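You operate a simulated robot arm through the tools that you are given. There is no shell and no other tool. Be economical: measure what you need, move in short steps, check, and stop when the job is done.

You are at the controls of a simulated two-armed robot. One attempt, no reset.

TASK
Blow the warm tubes cool, then stand the one with the yellow clip in the strain viewer.
Fine: damper at OPEN; raise the rack only after COOL shows; blower off and rack down at the end.
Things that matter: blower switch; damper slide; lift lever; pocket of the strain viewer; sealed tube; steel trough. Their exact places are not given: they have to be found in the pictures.

The check looks at the end state, three seconds after you hand in, the way a careful person would. Anything else that was tipped, shoved, dropped, spilled or broken makes it a failure.

THE ROBOT
Two 7-joint arms with two-finger parallel grippers on one trunk, on a base that drives. Base frame: it is fixed to the floor where the robot stands at the start and does not move with it; the origin is under the middle of the robot, x ahead of it, y to its left, z up. Units: m, degrees, N and s.
The left shoulder is at the start at [0.07, 0.163, 0.945], the right one opposite. With the tool pointing down near the work surface each hand reaches from about 0.32 to 0.86 m from the robot's upright axis, wherever it stands, measured 20 degrees to its own side. Places, roughly: blower switch [0.5, 0.1, 0.5]; damper slide [0.6, 0, 0.5]; lift lever [0.3, 0.1, 0.5]; pocket of the strain viewer [-1.5, -1.6, 0.9]; steel trough [0.7, 0.1, 0.5]. Payload 3.43 kg a hand.
The TCP of each hand is the grasp point between the finger pads, 0.034 m short of the fingertips. In the tool frame z runs along the fingers and y along their closing line. The gripper opens to 0.128 m. The fingers are 0.024 m wide and 0.012 m thick; the gripper's body (0.048 by 0.13 m) begins 0.096 m behind the TCP.
Orientation is told as [roll, pitch, yaw] about the base's x, y, z axes, in that order, counted from this pose: with the fingers straight down and closing along the base's y, the tool's x points along the base's -x, its y along +y and its z along -z.

THE INTERFACE
- The arms move only by the tool send_rows. It takes "left_moves", "right_moves" or both (then of equal length, played together; a hand with none holds still); each is a list of rows, each a list of 2 entries, a list of its own where there are three numbers: the shift along the base's x, y, z in units of 400 mm (1.0 is 400 mm), then the turn, a rotation vector about the base's x, y, z in units of 90 degrees (1.0 is 90 degrees). In form: [[[dx, dy, dz], [ax, ay, az]], ...]. A call has 1 to 10 rows; each row is the pose to reach, as a shift and turn from the pose commanded when the call began. "left_hand" and "right_hand" are, for a hand that has rows, the opening, from 0 (shut) to 1 (fully open), set as the call begins (left out, the last holds). A call with a number of a shift or a turn outside -1 to 1 is refused whole. Each row takes 0.2 s and may step no farther than 0.05 m and 8.6 degrees from the row before; otherwise, or with a gripper value out of range, the whole call is refused. A pose out of reach is approached as far as the arm can. The call stops where the force on the tool passes 90 N (or 10 N more than at its start, if that is more) or the arm is blocked; 0.2 s more then pass. Each finger travels about 0.153 m/s and halts on what it meets, pressing with about 21 N; the grip force reading is that of the motor and also rises with nothing between the fingers. The clock runs only during rows and for 0.2 s after the last one: add rows that repeat a pose to give the fingers time. The reply holds the time, the measured pose of the TCP, the force on the tool along the base axes, the opening and the grip force, in the units named above and with some noise, with the torque about the TCP (base axes, N m) and any sound that the robot's microphone picked up.
- Cameras (640 x 400 px; columns grow to the right, rows downward): "scene" is now at [0.1277, -0.0114, 1.1654]; the picture's right is [0.09, -1.00, 0.00], its down [-0.70, -0.06, -0.72] and it looks along [0.71, 0.06, -0.70] (base axes); focal length 214 px, centre (320, 200). "left" rides on the left gripper at [0.076, 0.011, -0.16] in its tool frame; the picture's right is [-0.15, 0.99, 0.00], its down [-0.88, -0.13, -0.46] and it looks along [-0.45, -0.07, 0.89] (tool axes); focal length 234 px, centre (320, 200). "right" rides on the right gripper at [0.076, -0.011, -0.16] in its tool frame; the picture's right is [0.15, 0.99, 0.00], its down [-0.88, 0.13, -0.46] and it looks along [-0.45, 0.07, 0.89] (tool axes); focal length 234 px, centre (320, 200).
- camera(camera): a new picture of that camera. No time passes.
- move_column(by): slides the trunk up (or, below 0, down) by that many m; the arms and the scene camera ride with it, the base frame stays. It gives what a move gives, with no picture.
- drive_base(legs): drives the robot by 1 to 6 legs, each [ahead, left, turn to the left] in m, m and degrees, along the robot's own axes; the way and the turn of a leg run together, so that a leg with both is an arc; at most 1.5 m and 180 degrees a leg. The arms and the cameras ride along, it lands a little off, and it stops where it bumps. It gives what a move gives.
- aim_head(pan, tilt): turns the head with the scene camera to pan (to the left, within 86 degrees either way) and tilt (down, from -29 to 69), counted from straight ahead of the robot. It gives what a move gives.
- probe_pixels(camera, pixels): for up to 12 pixels [column, row] of the newest picture of that camera ("zoom" is the newest enlarged one), the place [x, y, z] in the base frame of the surface seen there, good to about 0.002 m, but the place of the scene camera against the robot may be out by one fixed shift of up to 0.025 m in any direction. No time passes.
- inspect(camera, box): a new picture of the part [left, top, right, bottom] of that camera's present view, enlarged. No time passes.
- finish_job(): hands the job in; it is judged then, once.

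Work in short steps. Measure before you move; look again where a grasp or a placing could have gone wrong, and mend it. You have 80 turns and 70 pictures in all, those below and enlarged ones among them. Open the grippers and draw the arms clear of the work before you hand the job in, unless the task says otherwise; then end with one line.

The tools are called after ">>>" by a JSON object that holds its "fn" and its "kwargs". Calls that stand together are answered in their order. send_rows: Moves the arms, as the interface text tells. Its arguments: {"type":"object","properties":{"left_moves":{"type":"array"},"left_hand":{"type":"number"},"right_moves":{"type":"array"},"right_hand":{"type":"number"}},"required":[]} The other tools are called the same way: move_column (by) slides the trunk up or down; drive_base (legs) drives the base; aim_head (pan, tilt) turns the head that bears the scene camera; camera (camera) takes a picture; probe_pixels (camera, pixels) gives the place of the surface under pixels of a picture; inspect (camera, box) takes an enlarged picture of a part of a camera's view; finish_job () hands the job in.

At the start:

```text
time: 0.0
left_tool_pos: [0.6358, 0.3072, 0.9166]
left_tool_rot: [0.0, 0.0, 0.0]
left_contact_force: [0.3, 0.7, 0.8]
left_ft_torque: [0.03, -0.01, -0.02]
left_width: 0.1278
left_gripper_force: 0.0
right_tool_pos: [0.6961, -0.1894, 0.9393]
right_tool_rot: [-0.1, -0.1, 0.0]
right_contact_force: [0.2, 0.1, 0.0]
right_ft_torque: [-0.01, -0.01, -0.01]
right_width: 0.1282
right_gripper_force: 0.0
trunk travel left (down, up): [-0.425, 0.515]
robot x, y, heading: [0.0016, 0.0026, -0.3]
head pan, tilt: [5.1, 44.3]
```

scene: 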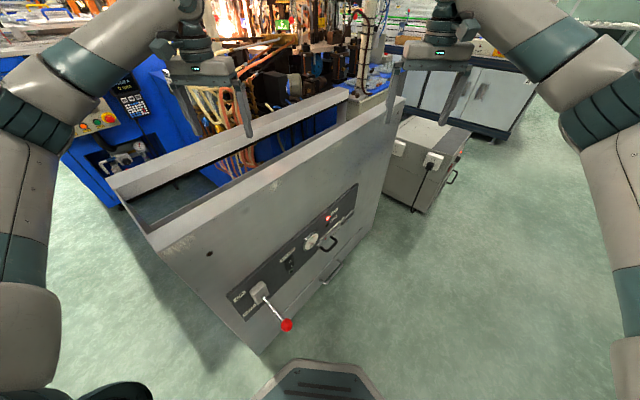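
right: 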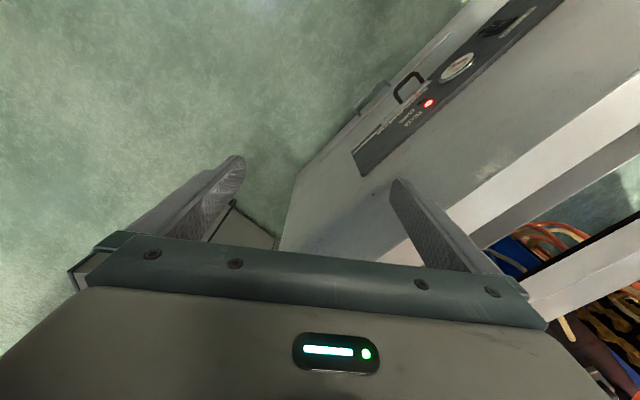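
left: 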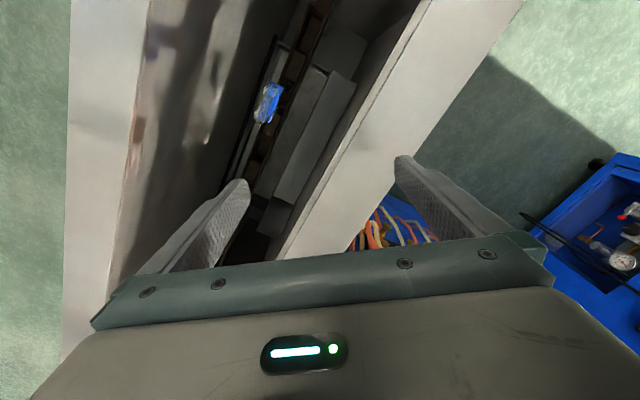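

The panel with lever (286,325), switch (290,265), gauge (311,240), red lamp (327,217) is in the scene view. I enlarge it and the trough inside.

>>> {"fn": "inspect", "kwargs": {"camera": "scene", "box": [220, 170, 380, 340]}}

>>> {"fn": "inspect", "kwargs": {"camera": "left", "box": [100, 0, 440, 260]}}

>>> {"fn": "probe_pixels", "kwargs": {"camera": "scene", "pixels": [[286, 325], [258, 292], [290, 265], [311, 240], [327, 217], [332, 275], [328, 243], [209, 254], [150, 235], [400, 100], [110, 185], [350, 95]]}}

```text
2.35 times, centred on (300, 255) of scene
```

zoom: 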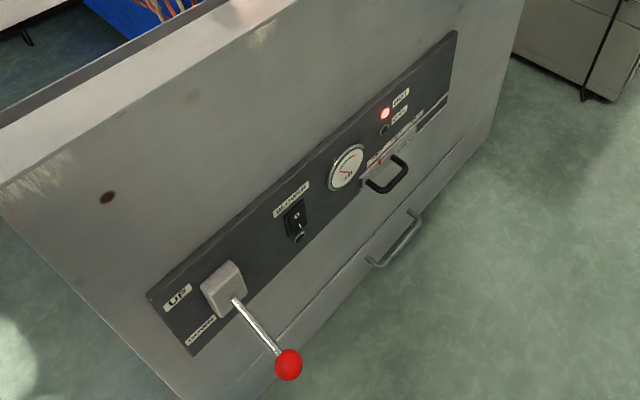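

```text
1.54 times, centred on (270, 130) of left
```

zoom: 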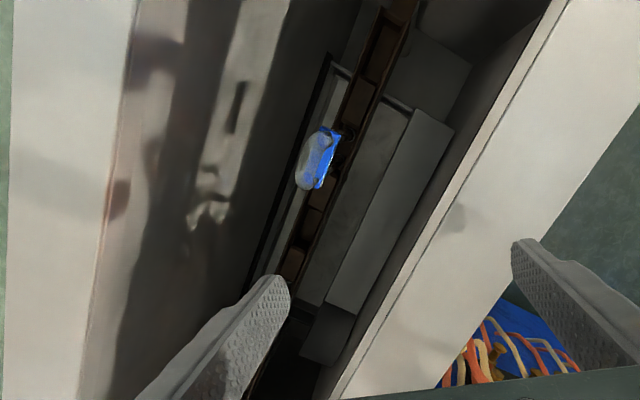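

```text
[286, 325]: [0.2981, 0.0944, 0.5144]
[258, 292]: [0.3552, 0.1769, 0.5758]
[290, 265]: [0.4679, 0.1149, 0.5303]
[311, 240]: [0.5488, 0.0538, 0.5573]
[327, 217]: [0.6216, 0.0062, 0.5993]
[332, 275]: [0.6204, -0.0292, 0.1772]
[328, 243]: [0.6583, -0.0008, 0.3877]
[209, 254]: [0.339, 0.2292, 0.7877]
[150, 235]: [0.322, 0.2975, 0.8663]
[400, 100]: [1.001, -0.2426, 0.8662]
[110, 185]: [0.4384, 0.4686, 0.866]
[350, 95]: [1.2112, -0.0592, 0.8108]
```

I zoom in tighter on the damper/lamps and on the switch/lever.

>>> {"fn": "inspect", "kwargs": {"camera": "scene", "box": [295, 195, 345, 255]}}

>>> {"fn": "inspect", "kwargs": {"camera": "scene", "box": [250, 200, 346, 260]}}

>>> {"fn": "inspect", "kwargs": {"camera": "scene", "box": [225, 245, 321, 340]}}

```text
6.67 times, centred on (320, 225) of scene
```

zoom: 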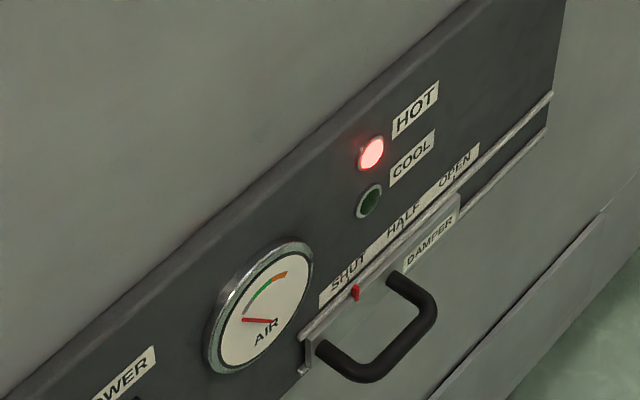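

```text
6.67 times, centred on (298, 230) of scene
```

zoom: 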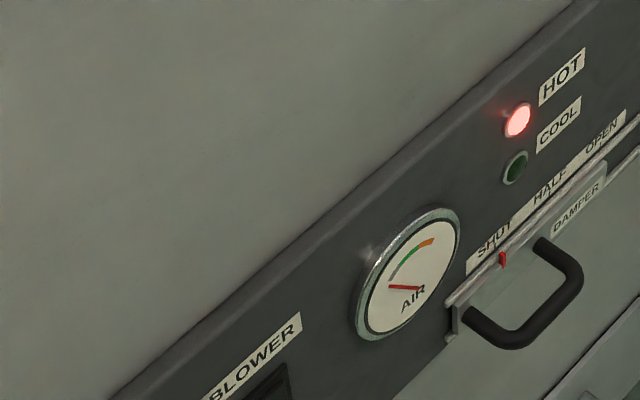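

```text
4.21 times, centred on (273, 292) of scene
```

zoom: 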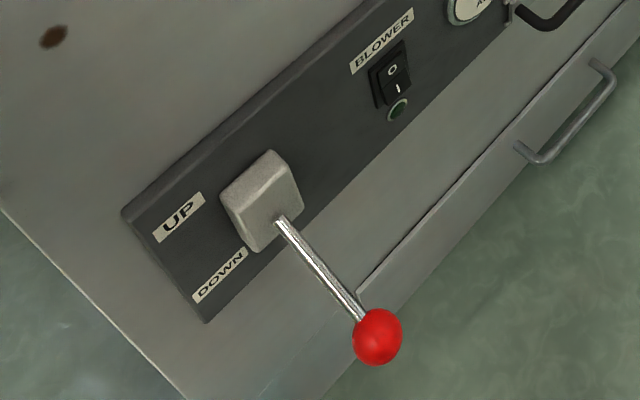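

Probing the switch, lever, and housing in this zoom.

>>> {"fn": "probe_pixels", "kwargs": {"camera": "zoom", "pixels": [[393, 70], [398, 90], [397, 110], [375, 75], [290, 223], [325, 275], [378, 337], [260, 190], [180, 218], [220, 275], [385, 60], [412, 25]]}}

>>> {"fn": "inspect", "kwargs": {"camera": "scene", "box": [295, 195, 345, 255]}}

```text
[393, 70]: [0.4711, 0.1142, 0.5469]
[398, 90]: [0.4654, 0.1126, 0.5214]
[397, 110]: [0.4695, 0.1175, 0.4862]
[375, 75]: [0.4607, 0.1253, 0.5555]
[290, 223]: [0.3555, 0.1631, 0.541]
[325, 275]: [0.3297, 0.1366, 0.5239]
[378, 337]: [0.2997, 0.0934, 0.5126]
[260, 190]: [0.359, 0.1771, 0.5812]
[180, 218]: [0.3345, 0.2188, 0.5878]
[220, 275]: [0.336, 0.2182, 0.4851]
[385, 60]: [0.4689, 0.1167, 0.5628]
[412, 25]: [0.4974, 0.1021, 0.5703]
```

```text
6.67 times, centred on (320, 225) of scene
```

zoom: 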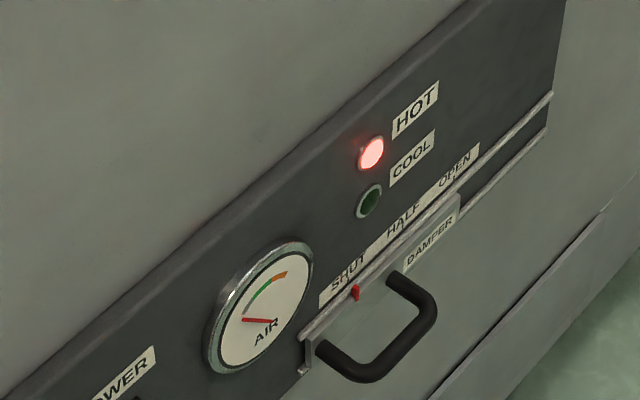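

>>> {"fn": "probe_pixels", "kwargs": {"camera": "zoom", "pixels": [[354, 292], [346, 270], [403, 220], [455, 168], [397, 280], [430, 305], [405, 350], [365, 372], [325, 347], [372, 153], [370, 201], [305, 355]]}}

>>> {"fn": "inspect", "kwargs": {"camera": "left", "box": [220, 40, 360, 240]}}

```text
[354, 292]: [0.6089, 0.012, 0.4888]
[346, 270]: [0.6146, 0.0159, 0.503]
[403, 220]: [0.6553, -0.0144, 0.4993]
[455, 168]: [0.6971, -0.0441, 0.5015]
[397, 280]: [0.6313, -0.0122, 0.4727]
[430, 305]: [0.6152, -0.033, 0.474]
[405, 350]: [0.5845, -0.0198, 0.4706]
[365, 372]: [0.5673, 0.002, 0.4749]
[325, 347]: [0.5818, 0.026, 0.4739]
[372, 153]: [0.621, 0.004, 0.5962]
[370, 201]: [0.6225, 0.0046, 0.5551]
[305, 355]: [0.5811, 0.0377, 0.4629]
```

```text
2.00 times, centred on (290, 140) of left
```

zoom: 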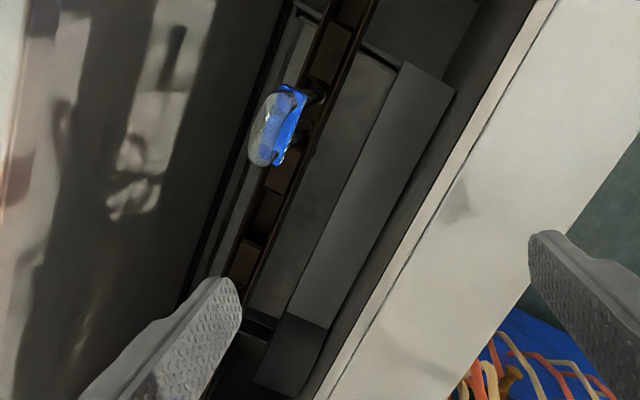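

Lever at DOWN, damper SHUT, HOT lit, blower O. I'll lift the trunk for clearance and drive to face the panel squarely (panel normal heading ≈51.5°, ~0.65 m off).

>>> {"fn": "move_column", "kwargs": {"by": 0.12}}

>>> {"fn": "drive_base", "kwargs": {"legs": [[-0.05, -0.385, 0], [0, 0, 51.8], [0.06, 0, 0]]}}

>>> {"fn": "aim_head", "kwargs": {"pan": 0, "tilt": 45}}

>>> {"fn": "camera", "kwargs": {"camera": "scene"}}

```text
time: 1.5
left_tool_pos: [0.6346, 0.3065, 1.0354]
left_tool_rot: [-0.1, 0.1, 0.1]
left_contact_force: [-0.2, 0.0, -0.2]
left_ft_torque: [-0.01, 0.01, -0.01]
left_width: 0.1279
left_gripper_force: 0.1
right_tool_pos: [0.6963, -0.1902, 1.0595]
right_tool_rot: [0.0, 0.1, 0.0]
right_contact_force: [0.8, 0.2, 0.1]
right_ft_torque: [-0.02, 0.05, -0.01]
right_width: 0.1282
right_gripper_force: 0.0
trunk travel left (down, up): [-0.545, 0.395]
robot x, y, heading: [0.0011, 0.0018, 0.0]
head pan, tilt: [5.1, 44.3]
```

```text
time: 6.9
left_tool_pos: [0.1395, 0.3469, 1.0342]
left_tool_rot: [0.0, 0.2, 51.7]
left_contact_force: [-0.2, 0.7, 0.1]
left_ft_torque: [-0.01, 0.02, 0.01]
left_width: 0.1281
left_gripper_force: 0.0
right_tool_pos: [0.5662, 0.0844, 1.0596]
right_tool_rot: [0.0, 0.1, 51.7]
right_contact_force: [-0.1, 0.6, -0.4]
right_ft_torque: [0.0, 0.02, -0.02]
right_width: 0.1283
right_gripper_force: 0.1
trunk travel left (down, up): [-0.545, 0.395]
robot x, y, heading: [-0.0169, -0.3409, 51.7]
head pan, tilt: [5.1, 44.3]
```

```text
time: 7.5
left_tool_pos: [0.1397, 0.3452, 1.0342]
left_tool_rot: [0.0, 0.1, 51.7]
left_contact_force: [-0.4, 0.1, -0.3]
left_ft_torque: [-0.04, 0.05, 0.01]
left_width: 0.128
left_gripper_force: 0.1
right_tool_pos: [0.5657, 0.0844, 1.0596]
right_tool_rot: [0.0, 0.1, 51.6]
right_contact_force: [0.1, -0.2, -0.2]
right_ft_torque: [0.02, -0.03, -0.02]
right_width: 0.1279
right_gripper_force: 0.0
trunk travel left (down, up): [-0.545, 0.395]
robot x, y, heading: [-0.0166, -0.3426, 51.7]
head pan, tilt: [0.0, 45.0]
```

```text
59 pictures are left
```

scene: 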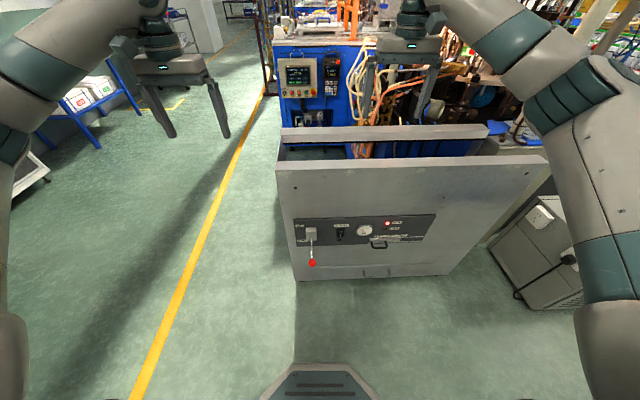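

The robot now faces the panel. I retract both hands and pitch the fingers toward the panel (90° about the robot's right axis), first 80°.

>>> {"fn": "send_rows", "kwargs": {"right_moves": [[[-0.0726, -0.0914, 0], [0.0698, -0.0551, 0]], [[-0.1452, -0.1828, 0], [0.1396, -0.1102, 0]], [[-0.2178, -0.2742, 0], [0.2094, -0.1653, 0]], [[-0.2904, -0.3656, 0], [0.2792, -0.2204, 0]], [[-0.363, -0.457, 0], [0.349, -0.2755, 0]], [[-0.4354, -0.548, 0], [0.4188, -0.3306, 0]], [[-0.4354, -0.548, -0.1125], [0.4886, -0.3857, 0]], [[-0.4354, -0.548, -0.225], [0.5584, -0.4408, 0]], [[-0.4354, -0.548, -0.3375], [0.6282, -0.4959, 0]], [[-0.4354, -0.548, -0.45], [0.698, -0.551, 0]]], "left_moves": [[[-0.0653, -0.0822, 0], [0.0698, -0.0551, 0]], [[-0.1306, -0.1644, 0], [0.1396, -0.1102, 0]], [[-0.1959, -0.2466, 0], [0.2094, -0.1653, 0]], [[-0.2612, -0.3288, 0], [0.2792, -0.2204, 0]], [[-0.3265, -0.411, 0], [0.349, -0.2755, 0]], [[-0.392, -0.493, 0], [0.4188, -0.3306, 0]], [[-0.304, -0.563, 0], [0.4886, -0.3857, 0]], [[-0.216, -0.633, 0], [0.5584, -0.4408, 0]], [[-0.128, -0.703, 0], [0.6282, -0.4959, 0]], [[-0.04, -0.773, 0], [0.698, -0.551, 0]]]}}

```text
time: 9.9
left_tool_pos: [0.2609, 0.0741, 1.0691]
left_tool_rot: [-39.6, -75.7, 101.4]
left_contact_force: [-0.2, 1.3, 0.1]
left_ft_torque: [0.04, 0.01, -0.05]
left_width: 0.128
left_gripper_force: 0.1
left hand out of reach, approached as far as the arm can: row 5, 6, 7, 8, 9, 10
right_tool_pos: [0.4069, -0.0656, 0.7692]
right_tool_rot: [-5.8, -77.3, 57.1]
right_contact_force: [0.3, 0.8, 0.0]
right_ft_torque: [0.0, 0.04, -0.05]
right_width: 0.128
right_gripper_force: 0.1
right hand out of reach, approached as far as the arm can: row 5, 6, 7, 8, 9, 10
trunk travel left (down, up): [-0.545, 0.395]
robot x, y, heading: [-0.0128, -0.3445, 51.7]
head pan, tilt: [0.0, 45.0]
stopped in row 10 (left hand): the arm was blocked; the commanded pose is now the measured one
```

Arms bottomed out near the body. I back off 0.12 m and lower the trunk so hands come to panel height.

>>> {"fn": "drive_base", "kwargs": {"legs": [[-0.12, 0, 0]]}}

>>> {"fn": "move_column", "kwargs": {"by": -0.25}}

>>> {"fn": "camera", "kwargs": {"camera": "scene"}}

>>> {"fn": "camera", "kwargs": {"camera": "right"}}

```text
time: 11.2
left_tool_pos: [0.187, -0.0218, 1.0708]
left_tool_rot: [-39.7, -75.9, 101.4]
left_contact_force: [0.6, 0.3, 0.8]
left_ft_torque: [-0.01, 0.01, 0.01]
left_width: 0.1282
left_gripper_force: 0.1
right_tool_pos: [0.3349, -0.1602, 0.7711]
right_tool_rot: [-5.3, -77.6, 56.7]
right_contact_force: [-0.8, -1.0, 0.8]
right_ft_torque: [0.01, -0.01, -0.02]
right_width: 0.1281
right_gripper_force: 0.0
trunk travel left (down, up): [-0.545, 0.395]
robot x, y, heading: [-0.089, -0.4357, 51.7]
head pan, tilt: [0.0, 45.0]
```

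```text
time: 13.8
left_tool_pos: [0.1875, -0.0226, 0.821]
left_tool_rot: [-39.7, -75.8, 101.4]
left_contact_force: [0.2, -0.1, 0.8]
left_ft_torque: [-0.04, 0.0, -0.01]
left_width: 0.1282
left_gripper_force: 0.0
right_tool_pos: [0.3344, -0.1602, 0.5205]
right_tool_rot: [-5.3, -77.4, 56.6]
right_contact_force: [0.2, 0.5, -0.9]
right_ft_torque: [0.02, -0.03, -0.03]
right_width: 0.1282
right_gripper_force: 0.0
trunk travel left (down, up): [-0.295, 0.645]
robot x, y, heading: [-0.0866, -0.4333, 51.6]
head pan, tilt: [0.0, 45.0]
```

```text
58 pictures are left
```

scene: 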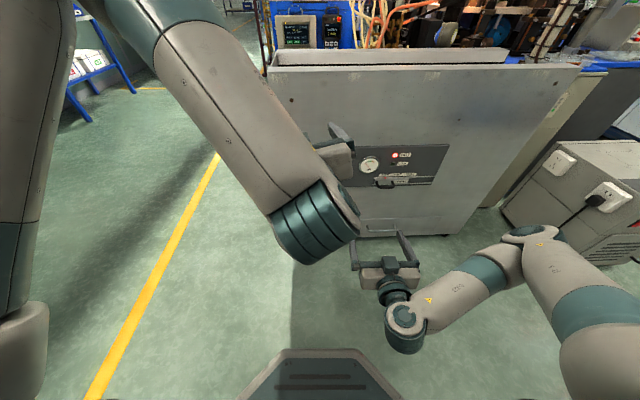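

```text
57 pictures are left
```

right: 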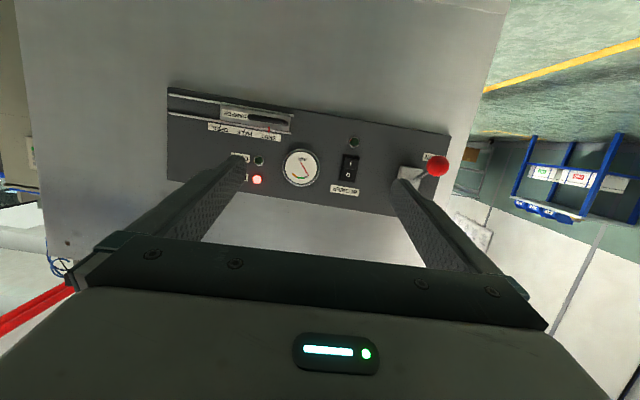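

The right hand camera (upside-down view) sees the panel: handle (265,118), switch (348,168), ball (437,166). Probing with this accurate camera.

>>> {"fn": "probe_pixels", "kwargs": {"camera": "right", "pixels": [[250, 117], [265, 119], [285, 121], [268, 129], [272, 137], [245, 133], [217, 128], [350, 162], [348, 175], [437, 166], [420, 177], [300, 167]]}}

>>> {"fn": "inspect", "kwargs": {"camera": "right", "box": [160, 80, 460, 220]}}

```text
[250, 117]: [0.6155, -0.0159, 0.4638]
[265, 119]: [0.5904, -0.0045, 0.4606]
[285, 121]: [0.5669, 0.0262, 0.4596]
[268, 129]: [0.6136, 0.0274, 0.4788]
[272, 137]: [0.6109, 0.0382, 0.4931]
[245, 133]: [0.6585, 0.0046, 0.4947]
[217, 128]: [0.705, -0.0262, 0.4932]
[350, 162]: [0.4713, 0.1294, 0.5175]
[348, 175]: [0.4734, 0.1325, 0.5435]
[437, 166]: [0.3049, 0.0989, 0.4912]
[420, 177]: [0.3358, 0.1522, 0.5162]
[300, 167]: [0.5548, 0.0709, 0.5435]
```

```text
2.13 times, centred on (310, 150) of right
```

zoom: 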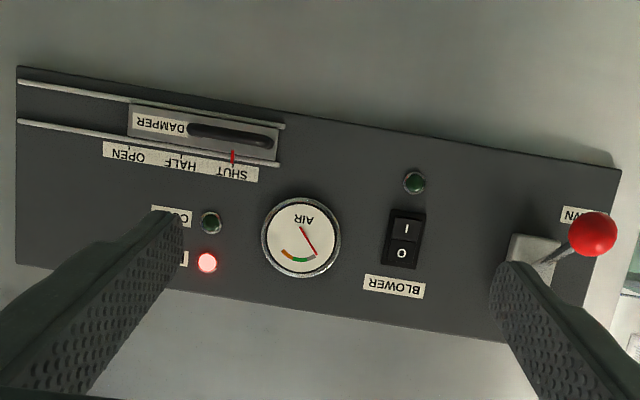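

>>> {"fn": "probe_pixels", "kwargs": {"camera": "zoom", "pixels": [[190, 129], [205, 132], [230, 137], [255, 142], [270, 142], [235, 128], [408, 228], [402, 253], [232, 158], [128, 148], [593, 232], [150, 125]]}}

```text
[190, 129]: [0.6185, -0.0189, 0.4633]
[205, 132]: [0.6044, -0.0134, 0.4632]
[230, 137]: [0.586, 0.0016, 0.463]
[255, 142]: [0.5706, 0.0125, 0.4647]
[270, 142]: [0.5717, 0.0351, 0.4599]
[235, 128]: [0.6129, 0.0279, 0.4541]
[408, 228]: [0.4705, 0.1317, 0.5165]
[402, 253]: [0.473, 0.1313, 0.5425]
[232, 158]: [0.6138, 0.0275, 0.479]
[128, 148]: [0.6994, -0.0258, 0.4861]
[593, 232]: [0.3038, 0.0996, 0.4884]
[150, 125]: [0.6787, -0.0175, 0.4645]
```

Right hand is nearly aligned; I correct the remaining 12.5° pitch and go to the pre-grasp in front of the damper handle, fingers straddling it.

>>> {"fn": "send_rows", "kwargs": {"right_moves": [[[0.0918, 0.0356, -0.0268], [0.022, -0.017, 0]], [[0.1836, 0.0712, -0.0536], [0.044, -0.034, 0]], [[0.2754, 0.1068, -0.0804], [0.066, -0.052, 0]], [[0.3672, 0.1424, -0.1072], [0.088, -0.069, 0]], [[0.459, 0.178, -0.134], [0.109, -0.086, 0]], [[0.459, 0.178, -0.134], [0.109, -0.086, 0]]], "right_hand": 0.85}}

>>> {"fn": "camera", "kwargs": {"camera": "right"}}

```text
time: 15.2
left_tool_pos: [0.1883, -0.0225, 0.8212]
left_tool_rot: [-39.6, -75.7, 101.4]
left_contact_force: [-0.9, -0.3, -0.6]
left_ft_torque: [0.03, -0.01, 0.01]
left_width: 0.1279
left_gripper_force: 0.0
right_tool_pos: [0.5164, -0.0898, 0.4653]
right_tool_rot: [-88.0, -88.9, 139.1]
right_contact_force: [0.7, -0.3, 0.2]
right_ft_torque: [0.0, 0.02, 0.0]
right_width: 0.109
right_gripper_force: 0.0
trunk travel left (down, up): [-0.295, 0.645]
robot x, y, heading: [-0.0899, -0.4389, 51.4]
head pan, tilt: [0.0, 45.0]
```

```text
55 pictures are left
```

right: 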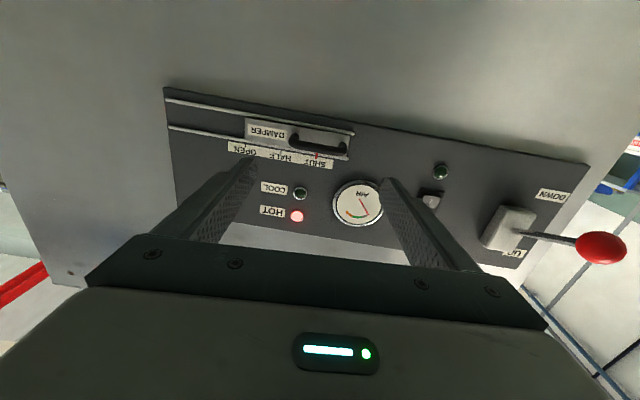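

Handle (318,142) is centred between the fingers. Advance 0.105 m along the normal, then close.

>>> {"fn": "send_rows", "kwargs": {"right_moves": [[[0.0545, 0.0685, 0.002], [0, 0, 0]], [[0.109, 0.137, 0.005], [0, 0, 0]], [[0.163, 0.2055, 0.005], [0, 0, 0]], [[0.163, 0.2055, 0.005], [0, 0, 0]]]}}

>>> {"fn": "camera", "kwargs": {"camera": "right"}}

```text
time: 16.1
left_tool_pos: [0.188, -0.0217, 0.8201]
left_tool_rot: [-39.6, -75.8, 101.4]
left_contact_force: [0.7, 0.8, 0.3]
left_ft_torque: [-0.01, 0.03, -0.02]
left_width: 0.1285
left_gripper_force: 0.1
right_tool_pos: [0.5824, -0.0089, 0.4685]
right_tool_rot: [-86.9, -88.8, 138.0]
right_contact_force: [-0.4, 0.6, -0.1]
right_ft_torque: [-0.01, -0.01, -0.01]
right_width: 0.1087
right_gripper_force: 0.0
trunk travel left (down, up): [-0.295, 0.645]
robot x, y, heading: [-0.0889, -0.4369, 51.8]
head pan, tilt: [0.0, 45.0]
```

```text
54 pictures are left
```

right: 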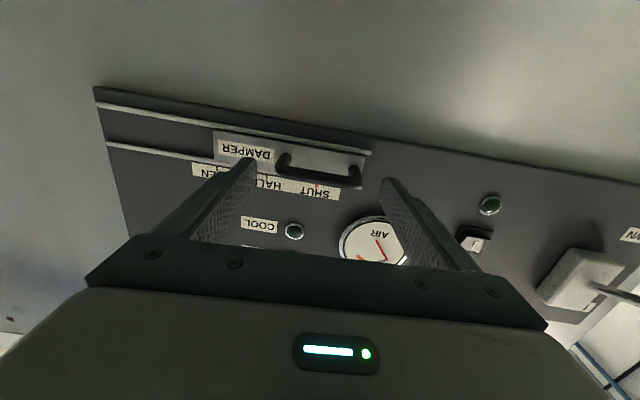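

Handle (275–360, 155–188) lies between the fingertips. Close on it.

>>> {"fn": "send_rows", "kwargs": {"right_moves": [[[0, 0, 0], [0, 0, 0]], [[0, 0, 0], [0, 0, 0]]], "right_hand": 0.4}}

```text
time: 16.8
left_tool_pos: [0.1882, -0.0214, 0.8197]
left_tool_rot: [-39.6, -75.8, 101.2]
left_contact_force: [0.2, 0.1, 1.0]
left_ft_torque: [0.0, -0.02, 0.01]
left_width: 0.128
left_gripper_force: 0.0
right_tool_pos: [0.5842, -0.0097, 0.4681]
right_tool_rot: [-87.2, -88.9, 138.3]
right_contact_force: [11.0, -3.4, 0.5]
right_ft_torque: [-0.44, -0.22, -0.03]
right_width: 0.0739
right_gripper_force: 45.3
trunk travel left (down, up): [-0.295, 0.645]
robot x, y, heading: [-0.0895, -0.4336, 51.4]
head pan, tilt: [0.0, 45.0]
```

Gripped (width 0.074). Slide 0.10 m toward OPEN along the panel.

>>> {"fn": "send_rows", "kwargs": {"right_moves": [[[0.05, -0.0395, 0], [0, 0, 0]], [[0.1, -0.079, 0], [0, 0, 0]], [[0.15, -0.1185, 0], [0, 0, 0]], [[0.196, -0.1555, 0], [0, 0, 0]], [[0.196, -0.1555, 0], [0, 0, 0]]]}}

>>> {"fn": "inspect", "kwargs": {"camera": "right", "box": [80, 80, 480, 280]}}

```text
time: 17.9
left_tool_pos: [0.1889, -0.0192, 0.8199]
left_tool_rot: [-39.4, -75.7, 101.2]
left_contact_force: [-0.4, -0.6, 0.1]
left_ft_torque: [0.01, 0.04, 0.01]
left_width: 0.128
left_gripper_force: 0.0
right_tool_pos: [0.6611, -0.0685, 0.4685]
right_tool_rot: [-93.6, -89.0, 144.9]
right_contact_force: [18.8, 28.4, 3.3]
right_ft_torque: [0.2, -0.22, 0.51]
right_width: 0.0739
right_gripper_force: 44.8
trunk travel left (down, up): [-0.295, 0.645]
robot x, y, heading: [-0.089, -0.4382, 51.7]
head pan, tilt: [0.0, 45.0]
```

```text
1.60 times, centred on (280, 180) of right
```

zoom: 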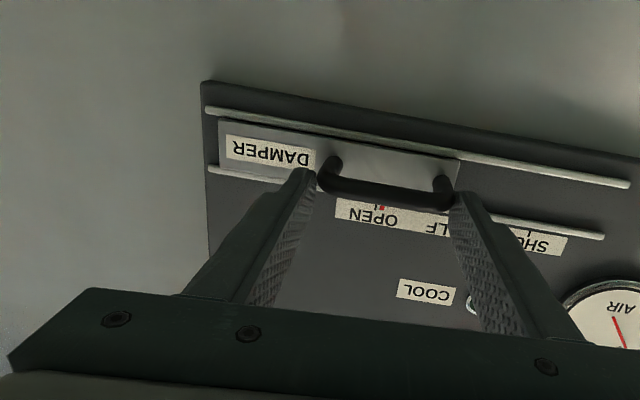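

Moved 0.097 m. Enlarge the pointer against the OPEN tick.

>>> {"fn": "inspect", "kwargs": {"camera": "right", "box": [270, 180, 370, 240]}}

```text
6.40 times, centred on (320, 210) of right
```

zoom: 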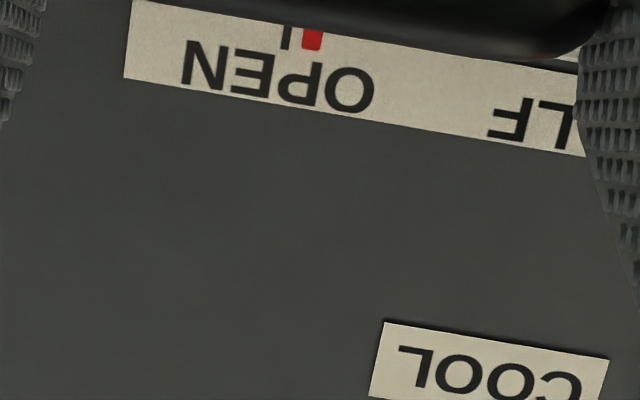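

>>> {"fn": "probe_pixels", "kwargs": {"camera": "zoom", "pixels": [[287, 38], [312, 41], [187, 60], [372, 90]]}}

```text
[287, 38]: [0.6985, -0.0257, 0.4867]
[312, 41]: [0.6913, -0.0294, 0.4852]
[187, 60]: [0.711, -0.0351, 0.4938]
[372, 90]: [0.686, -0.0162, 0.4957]
```

Pointer is ~3.3 mm short of the tick; nudge a bit further.

>>> {"fn": "send_rows", "kwargs": {"right_moves": [[[0.0128, 0.0005, 0], [0, 0, 0]], [[0.0128, 0.0005, 0], [0, 0, 0]]]}}

>>> {"fn": "inspect", "kwargs": {"camera": "right", "box": [270, 180, 370, 240]}}

```text
time: 18.6
left_tool_pos: [0.1874, -0.0226, 0.8205]
left_tool_rot: [-39.9, -75.8, 101.6]
left_contact_force: [-0.4, -0.7, -0.3]
left_ft_torque: [-0.04, 0.0, 0.0]
left_width: 0.128
left_gripper_force: 0.0
right_tool_pos: [0.6646, -0.0705, 0.4682]
right_tool_rot: [-89.9, -88.9, 141.4]
right_contact_force: [-15.0, -7.3, 4.5]
right_ft_torque: [0.46, -0.34, 1.48]
right_width: 0.0737
right_gripper_force: 45.0
trunk travel left (down, up): [-0.295, 0.645]
robot x, y, heading: [-0.0867, -0.437, 51.7]
head pan, tilt: [0.0, 45.0]
```

```text
6.40 times, centred on (320, 210) of right
```

zoom: 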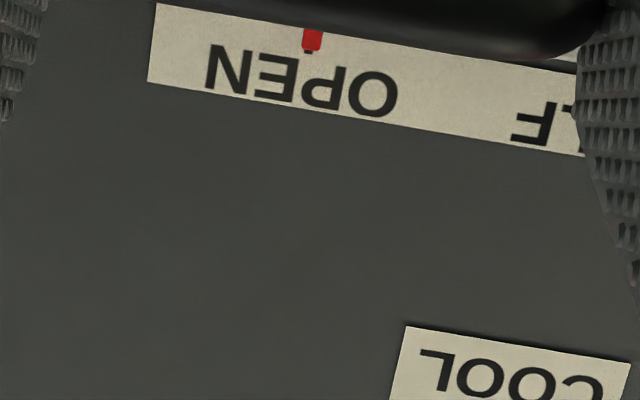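

Damper is at OPEN. Release, retract, and shift left toward the switch.

>>> {"fn": "send_rows", "kwargs": {"right_moves": [[[0, 0, 0], [0, 0, 0]], [[0, 0, 0], [0, 0, 0]], [[-0.062, -0.078, 0], [0, 0, 0]], [[-0.124, -0.156, 0], [0, 0, 0]], [[-0.187, -0.235, 0], [0, 0, 0]], [[-0.277, -0.1635, 0.02], [0, 0, 0]], [[-0.367, -0.092, 0.04], [0, 0, 0]], [[-0.457, -0.0205, 0.06], [0, 0, 0]], [[-0.547, 0.051, 0.08], [0, 0, 0]], [[-0.637, 0.1225, 0.1], [0, 0, 0]]], "right_hand": 0.85}}

```text
time: 20.8
left_tool_pos: [0.1878, -0.0213, 0.8195]
left_tool_rot: [-39.7, -75.7, 101.4]
left_contact_force: [0.3, 0.0, 0.5]
left_ft_torque: [0.02, -0.01, -0.01]
left_width: 0.1278
left_gripper_force: 0.1
right_tool_pos: [0.4146, -0.0197, 0.5089]
right_tool_rot: [-88.4, -88.8, 139.5]
right_contact_force: [-0.9, 0.1, 0.7]
right_ft_torque: [-0.01, -0.04, -0.01]
right_width: 0.1088
right_gripper_force: 0.1
trunk travel left (down, up): [-0.295, 0.645]
robot x, y, heading: [-0.0855, -0.4355, 51.7]
head pan, tilt: [0.0, 45.0]
```

Close the fingers and centre on the switch's "I" half (s≈0.2865, z≈0.515), keeping n≈0.24.

>>> {"fn": "send_rows", "kwargs": {"right_moves": [[[-0.049, 0.039, 0.005], [0, 0, 0]], [[-0.098, 0.078, 0.012], [0, 0, 0]], [[-0.098, 0.078, 0.012], [0, 0, 0]], [[-0.098, 0.078, 0.012], [0, 0, 0]]], "right_hand": 0}}

>>> {"fn": "camera", "kwargs": {"camera": "right"}}

```text
time: 21.6
left_tool_pos: [0.1874, -0.0202, 0.8208]
left_tool_rot: [-39.5, -75.9, 101.3]
left_contact_force: [-0.4, 0.3, -0.5]
left_ft_torque: [0.04, 0.0, -0.02]
left_width: 0.1281
left_gripper_force: 0.1
right_tool_pos: [0.4087, -0.0116, 0.5024]
right_tool_rot: [-93.9, -81.2, 145.2]
right_contact_force: [0.5, 0.9, -0.4]
right_ft_torque: [0.0, 0.0, -0.03]
right_width: 0.0001
right_gripper_force: 21.1
trunk travel left (down, up): [-0.295, 0.645]
robot x, y, heading: [-0.0869, -0.437, 51.6]
head pan, tilt: [0.0, 45.0]
stopped in row 4 (right hand): the arm was blocked; the commanded pose is now the measured one
```

```text
50 pictures are left
```

right: 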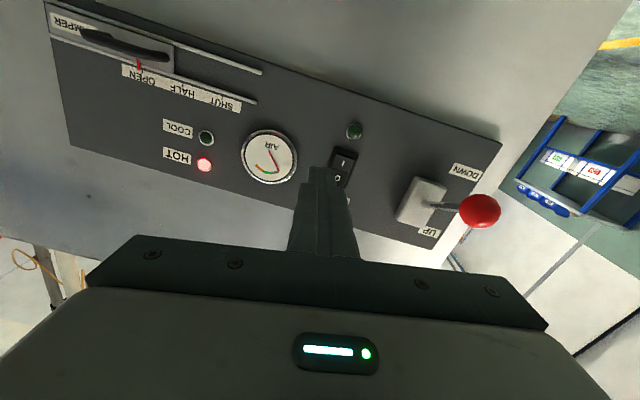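

Right arm was blocked (no contact force – probably arm-to-arm). Look with the scene camera.

>>> {"fn": "camera", "kwargs": {"camera": "scene"}}

```text
49 pictures are left
```

scene: 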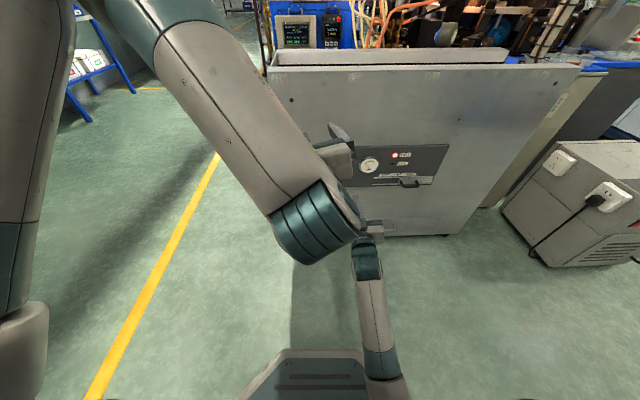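

Left forearm is crossing in the middle. Move the left hand 0.24 m to the left, out of the way.

>>> {"fn": "send_rows", "kwargs": {"left_moves": [[[-0.078, 0.062, 0], [0, 0, 0]], [[-0.157, 0.124, 0], [0, 0, 0]], [[-0.235, 0.187, 0], [0, 0, 0]], [[-0.313, 0.249, 0], [0, 0, 0]], [[-0.392, 0.311, 0], [0, 0, 0]], [[-0.47, 0.373, 0], [0, 0, 0]]]}}

>>> {"fn": "camera", "kwargs": {"camera": "scene"}}

```text
time: 23.1
left_tool_pos: [0.0668, 0.2049, 0.8562]
left_tool_rot: [-39.9, -75.7, 101.6]
left_contact_force: [0.4, -0.5, 0.0]
left_ft_torque: [0.03, -0.03, 0.0]
left_width: 0.1278
left_gripper_force: 0.1
left hand out of reach, approached as far as the arm can: row 1, 2, 3, 4, 5, 6
right_tool_pos: [0.4066, -0.0102, 0.5032]
right_tool_rot: [-94.3, -81.1, 145.6]
right_contact_force: [-0.6, 0.3, 0.3]
right_ft_torque: [-0.04, 0.0, -0.01]
right_width: 0.0
right_gripper_force: 21.3
trunk travel left (down, up): [-0.295, 0.645]
robot x, y, heading: [-0.0858, -0.4338, 51.4]
head pan, tilt: [0.0, 45.0]
```

```text
48 pictures are left
```

scene: 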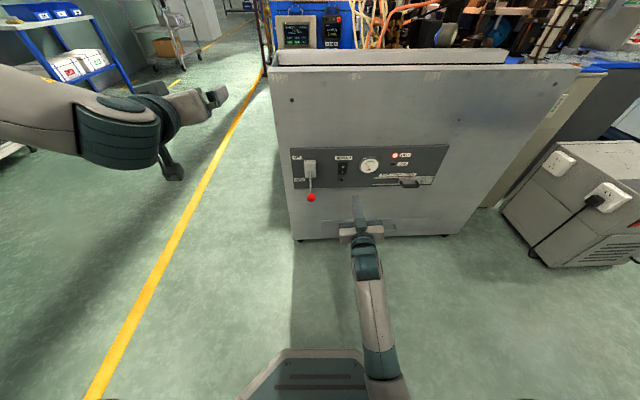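

Left arm clear. Align right fingertips to "I" (undo the 9° roll) and advance to just short of the switch.

>>> {"fn": "send_rows", "kwargs": {"right_moves": [[[-0.037, 0.03, 0.012], [0.031, 0.039, 0]], [[-0.0744, 0.059, 0.025], [0.0615, 0.077, 0]], [[-0.0744, 0.059, 0.025], [0.0615, 0.077, 0]], [[-0.015, 0.133, 0.025], [0.0615, 0.077, 0]], [[0.045, 0.208, 0.025], [0.0615, 0.077, 0]], [[0.045, 0.208, 0.025], [0.0615, 0.077, 0]]]}}

>>> {"fn": "camera", "kwargs": {"camera": "right"}}

```text
time: 23.9
left_tool_pos: [0.068, 0.2037, 0.8572]
left_tool_rot: [-39.5, -75.8, 101.2]
left_contact_force: [0.3, 0.2, -0.2]
left_ft_torque: [0.0, -0.03, -0.03]
left_width: 0.1281
left_gripper_force: 0.0
right_tool_pos: [0.4085, -0.0121, 0.4964]
right_tool_rot: [-96.5, -82.4, 148.1]
right_contact_force: [0.1, -0.1, 0.3]
right_ft_torque: [0.02, -0.04, 0.02]
right_width: 0.0001
right_gripper_force: 20.7
trunk travel left (down, up): [-0.295, 0.645]
robot x, y, heading: [-0.0873, -0.4342, 51.6]
head pan, tilt: [0.0, 45.0]
stopped in row 4 (right hand): the arm was blocked; the commanded pose is now the measured one
```

```text
47 pictures are left
```

right: 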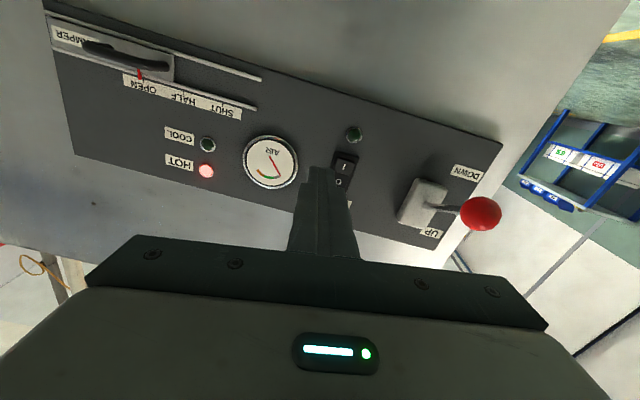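

Still blocked, likely the elbow against my own base. I move the hand back right to a comfortable place and instead drive the base left.

>>> {"fn": "send_rows", "kwargs": {"right_moves": [[[0.039, -0.031, 0.02], [0.02, 0.025, 0]], [[0.078, -0.062, 0.04], [0.04, 0.05, 0]], [[0.098, -0.078, 0.045], [0.055, 0.069, 0]], [[0.098, -0.078, 0.045], [0.055, 0.069, 0]]]}}

>>> {"fn": "drive_base", "kwargs": {"legs": [[0, 0.1, 0]]}}

```text
time: 24.9
left_tool_pos: [0.0687, 0.2031, 0.8569]
left_tool_rot: [-39.5, -75.7, 101.3]
left_contact_force: [0.5, -0.1, 0.3]
left_ft_torque: [-0.02, 0.01, 0.02]
left_width: 0.1281
left_gripper_force: 0.0
right_tool_pos: [0.4486, -0.0415, 0.5142]
right_tool_rot: [146.2, -88.9, -94.8]
right_contact_force: [-0.2, 0.2, 0.4]
right_ft_torque: [-0.02, -0.03, -0.03]
right_width: 0.0001
right_gripper_force: 21.0
trunk travel left (down, up): [-0.295, 0.645]
robot x, y, heading: [-0.0892, -0.4366, 51.5]
head pan, tilt: [0.0, 45.0]
```

```text
time: 26.0
left_tool_pos: [-0.0094, 0.2659, 0.8561]
left_tool_rot: [-39.7, -75.7, 101.3]
left_contact_force: [0.2, 0.1, -0.1]
left_ft_torque: [0.02, -0.05, 0.03]
left_width: 0.128
left_gripper_force: 0.0
right_tool_pos: [0.371, 0.0204, 0.5148]
right_tool_rot: [149.5, -89.1, -98.3]
right_contact_force: [-0.1, -0.7, -0.2]
right_ft_torque: [-0.02, 0.03, -0.01]
right_width: 0.0
right_gripper_force: 21.1
trunk travel left (down, up): [-0.295, 0.645]
robot x, y, heading: [-0.1676, -0.3748, 51.7]
head pan, tilt: [0.0, 45.0]
```

Hand is now at s≈0.278, z 0.515. Advance to just short of the rocker.

>>> {"fn": "send_rows", "kwargs": {"right_moves": [[[0.018, -0.014, 0], [0, 0, 0]], [[0.07, 0.052, 0], [0, 0, 0]], [[0.12, 0.115, 0], [0, 0, 0]], [[0.17, 0.178, 0], [0, 0, 0]], [[0.17, 0.178, 0], [0, 0, 0]]]}}

>>> {"fn": "camera", "kwargs": {"camera": "right"}}

```text
time: 27.2
left_tool_pos: [-0.0098, 0.2659, 0.8563]
left_tool_rot: [-39.6, -75.7, 101.3]
left_contact_force: [-0.6, 0.3, -0.1]
left_ft_torque: [-0.01, -0.06, 0.0]
left_width: 0.128
left_gripper_force: 0.0
right_tool_pos: [0.4402, 0.0909, 0.515]
right_tool_rot: [147.2, -88.9, -95.9]
right_contact_force: [0.1, -0.4, -0.4]
right_ft_torque: [-0.02, 0.04, 0.04]
right_width: 0.0
right_gripper_force: 21.0
trunk travel left (down, up): [-0.295, 0.645]
robot x, y, heading: [-0.1652, -0.3737, 51.8]
head pan, tilt: [0.0, 45.0]
```

```text
46 pictures are left
```

right: 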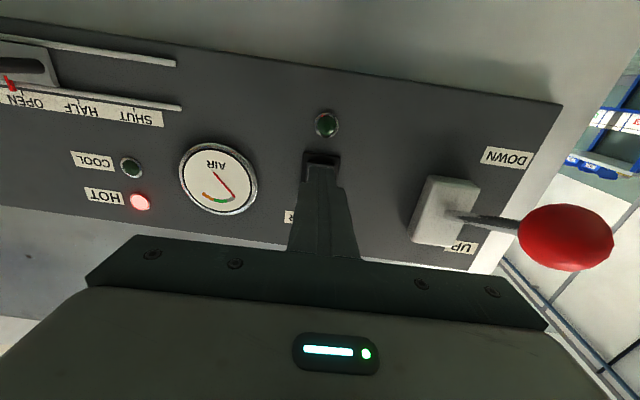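

Fingertips sit right in front of the rocker. Press 25 mm in gently.

>>> {"fn": "send_rows", "kwargs": {"right_moves": [[[0.018, 0.023, -0.002], [0, 0, 0]], [[0.028, 0.035, -0.002], [0, 0, 0]], [[0.039, 0.049, -0.002], [0, 0, 0]], [[0.039, 0.049, -0.002], [0, 0, 0]]]}}

>>> {"fn": "camera", "kwargs": {"camera": "right"}}

```text
time: 28.3
left_tool_pos: [-0.0101, 0.2617, 0.8578]
left_tool_rot: [-40.0, -75.8, 101.6]
left_contact_force: [0.1, 1.2, -0.3]
left_ft_torque: [0.02, 0.02, 0.02]
left_width: 0.1279
left_gripper_force: 0.0
right_tool_pos: [0.4522, 0.1054, 0.5133]
right_tool_rot: [146.8, -89.0, -95.4]
right_contact_force: [-14.4, -17.5, 6.3]
right_ft_torque: [0.36, -0.24, 0.22]
right_width: 0.0
right_gripper_force: 20.9
trunk travel left (down, up): [-0.295, 0.645]
robot x, y, heading: [-0.1682, -0.3748, 51.4]
head pan, tilt: [0.0, 45.0]
stopped in row 4 (right hand): the force on the tool passed its limit at 93 N (the readings are from after the stop); the commanded pose is now the measured one
```

```text
45 pictures are left
```

right: 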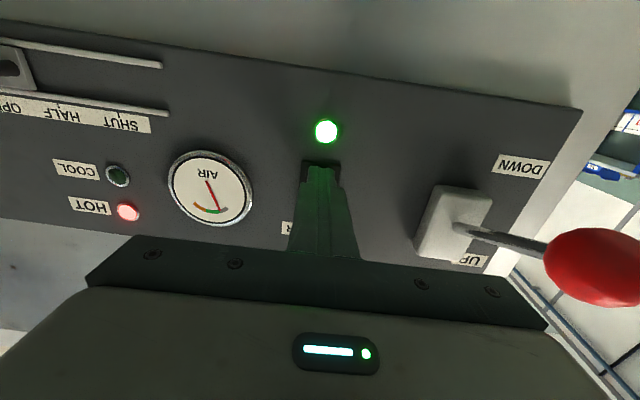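

Green lamp is on, blower runs. Retract, open the hand part way, and drive left so the hand faces the lever ball.

>>> {"fn": "send_rows", "kwargs": {"right_moves": [[[-0.0655, -0.0825, 0], [0, 0, 0]], [[-0.131, -0.165, 0], [0, 0, 0]], [[-0.1965, -0.2475, 0], [0, 0, 0]], [[-0.262, -0.33, 0], [0, 0, 0]], [[-0.295, -0.372, 0], [0, 0, 0]], [[-0.295, -0.372, 0], [0, 0, 0]]]}}

>>> {"fn": "drive_base", "kwargs": {"legs": [[0, 0.12, 0]]}}

>>> {"fn": "camera", "kwargs": {"camera": "right"}}

```text
time: 29.7
left_tool_pos: [-0.0106, 0.264, 0.8565]
left_tool_rot: [-39.6, -75.7, 101.2]
left_contact_force: [0.4, 0.3, -0.3]
left_ft_torque: [-0.01, -0.01, 0.0]
left_width: 0.1278
left_gripper_force: 0.0
right_tool_pos: [0.3341, -0.0413, 0.5128]
right_tool_rot: [135.2, -89.2, -83.8]
right_contact_force: [0.7, 0.4, -0.4]
right_ft_torque: [0.01, -0.01, -0.02]
right_width: 0.0
right_gripper_force: 21.4
trunk travel left (down, up): [-0.295, 0.645]
robot x, y, heading: [-0.1685, -0.3762, 51.6]
head pan, tilt: [0.0, 45.0]
```

```text
time: 31.0
left_tool_pos: [-0.1029, 0.337, 0.8557]
left_tool_rot: [-39.7, -75.7, 101.5]
left_contact_force: [0.5, 0.0, -0.7]
left_ft_torque: [0.0, 0.0, -0.04]
left_width: 0.1281
left_gripper_force: 0.1
right_tool_pos: [0.2414, 0.0334, 0.5122]
right_tool_rot: [137.5, -89.3, -86.2]
right_contact_force: [0.1, -0.7, 0.2]
right_ft_torque: [0.03, 0.01, 0.0]
right_width: 0.0
right_gripper_force: 20.7
trunk travel left (down, up): [-0.295, 0.645]
robot x, y, heading: [-0.262, -0.3033, 51.7]
head pan, tilt: [0.0, 45.0]
```

```text
44 pictures are left
```

right: 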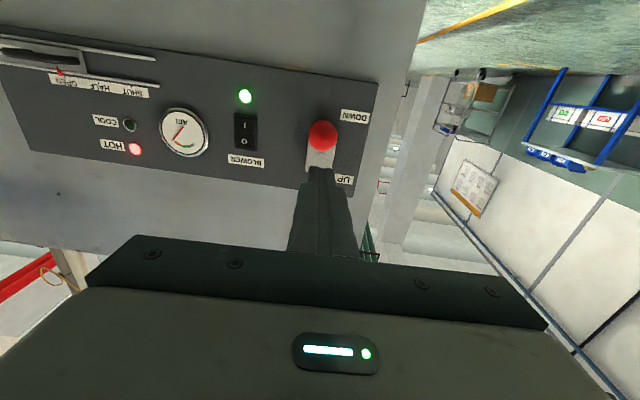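

The ball (322,135) is ahead. Probe it and check the gauge/lamps closely.

>>> {"fn": "probe_pixels", "kwargs": {"camera": "right", "pixels": [[322, 136], [310, 136], [334, 136], [322, 123], [322, 147], [320, 163], [308, 168], [331, 168]]}}

>>> {"fn": "inspect", "kwargs": {"camera": "right", "box": [90, 70, 350, 200]}}

```text
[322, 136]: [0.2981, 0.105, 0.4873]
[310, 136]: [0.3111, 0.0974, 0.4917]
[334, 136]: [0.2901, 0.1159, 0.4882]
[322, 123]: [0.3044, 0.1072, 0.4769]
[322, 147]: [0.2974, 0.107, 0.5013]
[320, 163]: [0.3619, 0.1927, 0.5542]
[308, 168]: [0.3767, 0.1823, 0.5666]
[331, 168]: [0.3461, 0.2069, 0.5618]
```

```text
2.46 times, centred on (220, 135) of right
```

zoom: 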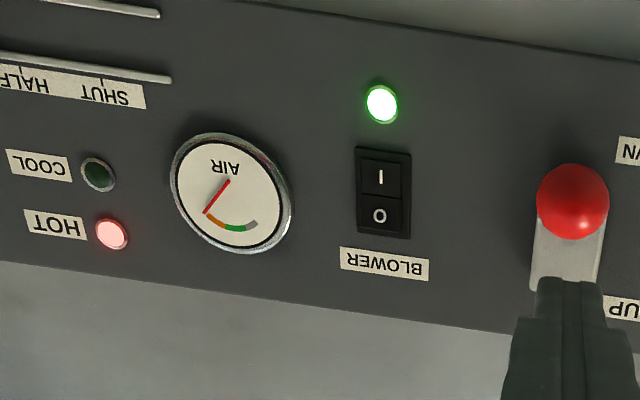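

Blower I pressed, gauge reading, HOT still lit. Open hand to straddle the ball at its height, then wait.

>>> {"fn": "send_rows", "kwargs": {"right_moves": [[[0.002, -0.002, -0.03], [0, 0, 0]], [[0.002, -0.002, -0.053], [0, 0, 0]], [[0.002, -0.002, -0.053], [0, 0, 0]], [[0.002, -0.002, -0.053], [0, 0, 0]], [[0.002, -0.002, -0.053], [0, 0, 0]], [[0.002, -0.002, -0.053], [0, 0, 0]], [[0.002, -0.002, -0.053], [0, 0, 0]], [[0.002, -0.002, -0.053], [0, 0, 0]], [[0.002, -0.002, -0.053], [0, 0, 0]], [[0.002, -0.002, -0.053], [0, 0, 0]]], "right_hand": 0.6}}

>>> {"fn": "send_rows", "kwargs": {"right_moves": [[[0.05, 0.063, 0], [0, 0, 0]], [[0.103, 0.131, 0], [0, 0, 0]], [[0.156, 0.2, 0], [0, 0, 0]], [[0.163, 0.207, 0], [0, 0, 0]], [[0.163, 0.207, 0], [0, 0, 0]], [[0.163, 0.207, 0], [0, 0, 0]], [[0.163, 0.207, 0], [0, 0, 0]], [[0.163, 0.207, 0], [0, 0, 0]], [[0.163, 0.207, 0], [0, 0, 0]], [[0.163, 0.207, 0], [0, 0, 0]]]}}

>>> {"fn": "camera", "kwargs": {"camera": "right"}}

```text
time: 33.2
left_tool_pos: [-0.1031, 0.3379, 0.8563]
left_tool_rot: [-39.5, -75.6, 101.3]
left_contact_force: [-0.1, 1.2, -0.2]
left_ft_torque: [0.0, -0.02, 0.01]
left_width: 0.1279
left_gripper_force: 0.1
right_tool_pos: [0.2418, 0.0318, 0.4905]
right_tool_rot: [135.4, -89.2, -84.2]
right_contact_force: [-0.1, 0.1, -0.1]
right_ft_torque: [0.02, 0.02, 0.0]
right_width: 0.0768
right_gripper_force: 0.0
trunk travel left (down, up): [-0.295, 0.645]
robot x, y, heading: [-0.261, -0.3052, 51.5]
head pan, tilt: [0.0, 45.0]
```

```text
time: 35.4
left_tool_pos: [-0.102, 0.3378, 0.8562]
left_tool_rot: [-39.6, -75.7, 101.2]
left_contact_force: [0.1, -1.0, -0.2]
left_ft_torque: [-0.03, -0.01, 0.0]
left_width: 0.1279
left_gripper_force: 0.1
right_tool_pos: [0.3063, 0.1146, 0.49]
right_tool_rot: [135.3, -89.2, -83.8]
right_contact_force: [-0.2, -0.1, 1.2]
right_ft_torque: [0.01, -0.03, 0.02]
right_width: 0.0766
right_gripper_force: 0.1
trunk travel left (down, up): [-0.295, 0.645]
robot x, y, heading: [-0.2621, -0.3032, 51.6]
head pan, tilt: [0.0, 45.0]
```

```text
42 pictures are left
```

right: 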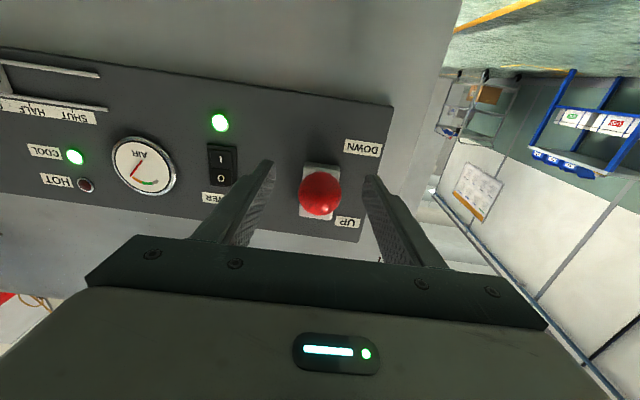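

COOL is green, HOT is off. The ball (320,193) is centred between the fingers; grip it.

>>> {"fn": "send_rows", "kwargs": {"right_moves": [[[0, 0, 0], [0, 0, 0]], [[0, 0, 0], [0, 0, 0]], [[0, 0, 0], [0, 0, 0]]], "right_hand": 0.1}}

>>> {"fn": "camera", "kwargs": {"camera": "right"}}

```text
time: 36.2
left_tool_pos: [-0.1029, 0.3375, 0.8568]
left_tool_rot: [-39.6, -75.7, 101.3]
left_contact_force: [0.6, 0.2, 0.1]
left_ft_torque: [-0.01, -0.03, -0.02]
left_width: 0.1281
left_gripper_force: 0.0
right_tool_pos: [0.3063, 0.1151, 0.4902]
right_tool_rot: [135.2, -89.2, -83.7]
right_contact_force: [-0.3, 0.4, -0.3]
right_ft_torque: [0.02, 0.03, -0.01]
right_width: 0.0326
right_gripper_force: 44.7
trunk travel left (down, up): [-0.295, 0.645]
robot x, y, heading: [-0.2618, -0.3001, 51.3]
head pan, tilt: [0.0, 45.0]
```

```text
41 pictures are left
```

right: 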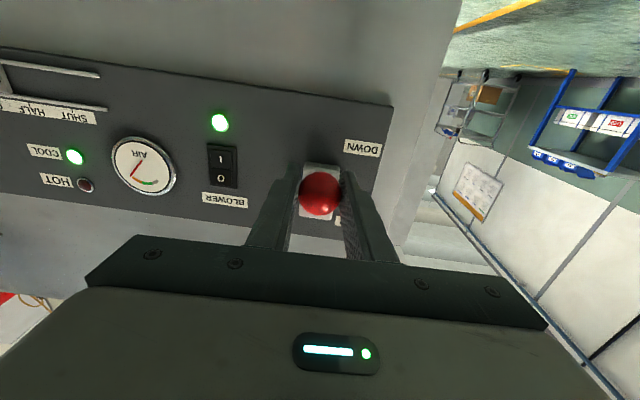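

Gripped (0.0326 m). Lift along the arc to mid-way and watch the force.

>>> {"fn": "send_rows", "kwargs": {"right_moves": [[[-0.011, -0.013, 0.038], [0, 0, 0]], [[-0.0187, -0.0235, 0.075], [0, 0, 0]], [[-0.0235, -0.03, 0.12], [0, 0, 0]], [[-0.0264, -0.0333, 0.1625], [0, 0, 0]]]}}

```text
time: 37.2
left_tool_pos: [-0.1013, 0.3384, 0.8549]
left_tool_rot: [-39.2, -75.7, 100.9]
left_contact_force: [-0.5, -0.6, 0.4]
left_ft_torque: [-0.04, -0.02, 0.0]
left_width: 0.1279
left_gripper_force: 0.1
right_tool_pos: [0.2965, 0.1017, 0.5556]
right_tool_rot: [124.7, -89.2, -73.3]
right_contact_force: [5.6, 7.4, -11.7]
right_ft_torque: [-0.93, 0.75, -0.02]
right_width: 0.0327
right_gripper_force: 44.8
trunk travel left (down, up): [-0.295, 0.645]
robot x, y, heading: [-0.2628, -0.2995, 51.6]
head pan, tilt: [0.0, 45.0]
```

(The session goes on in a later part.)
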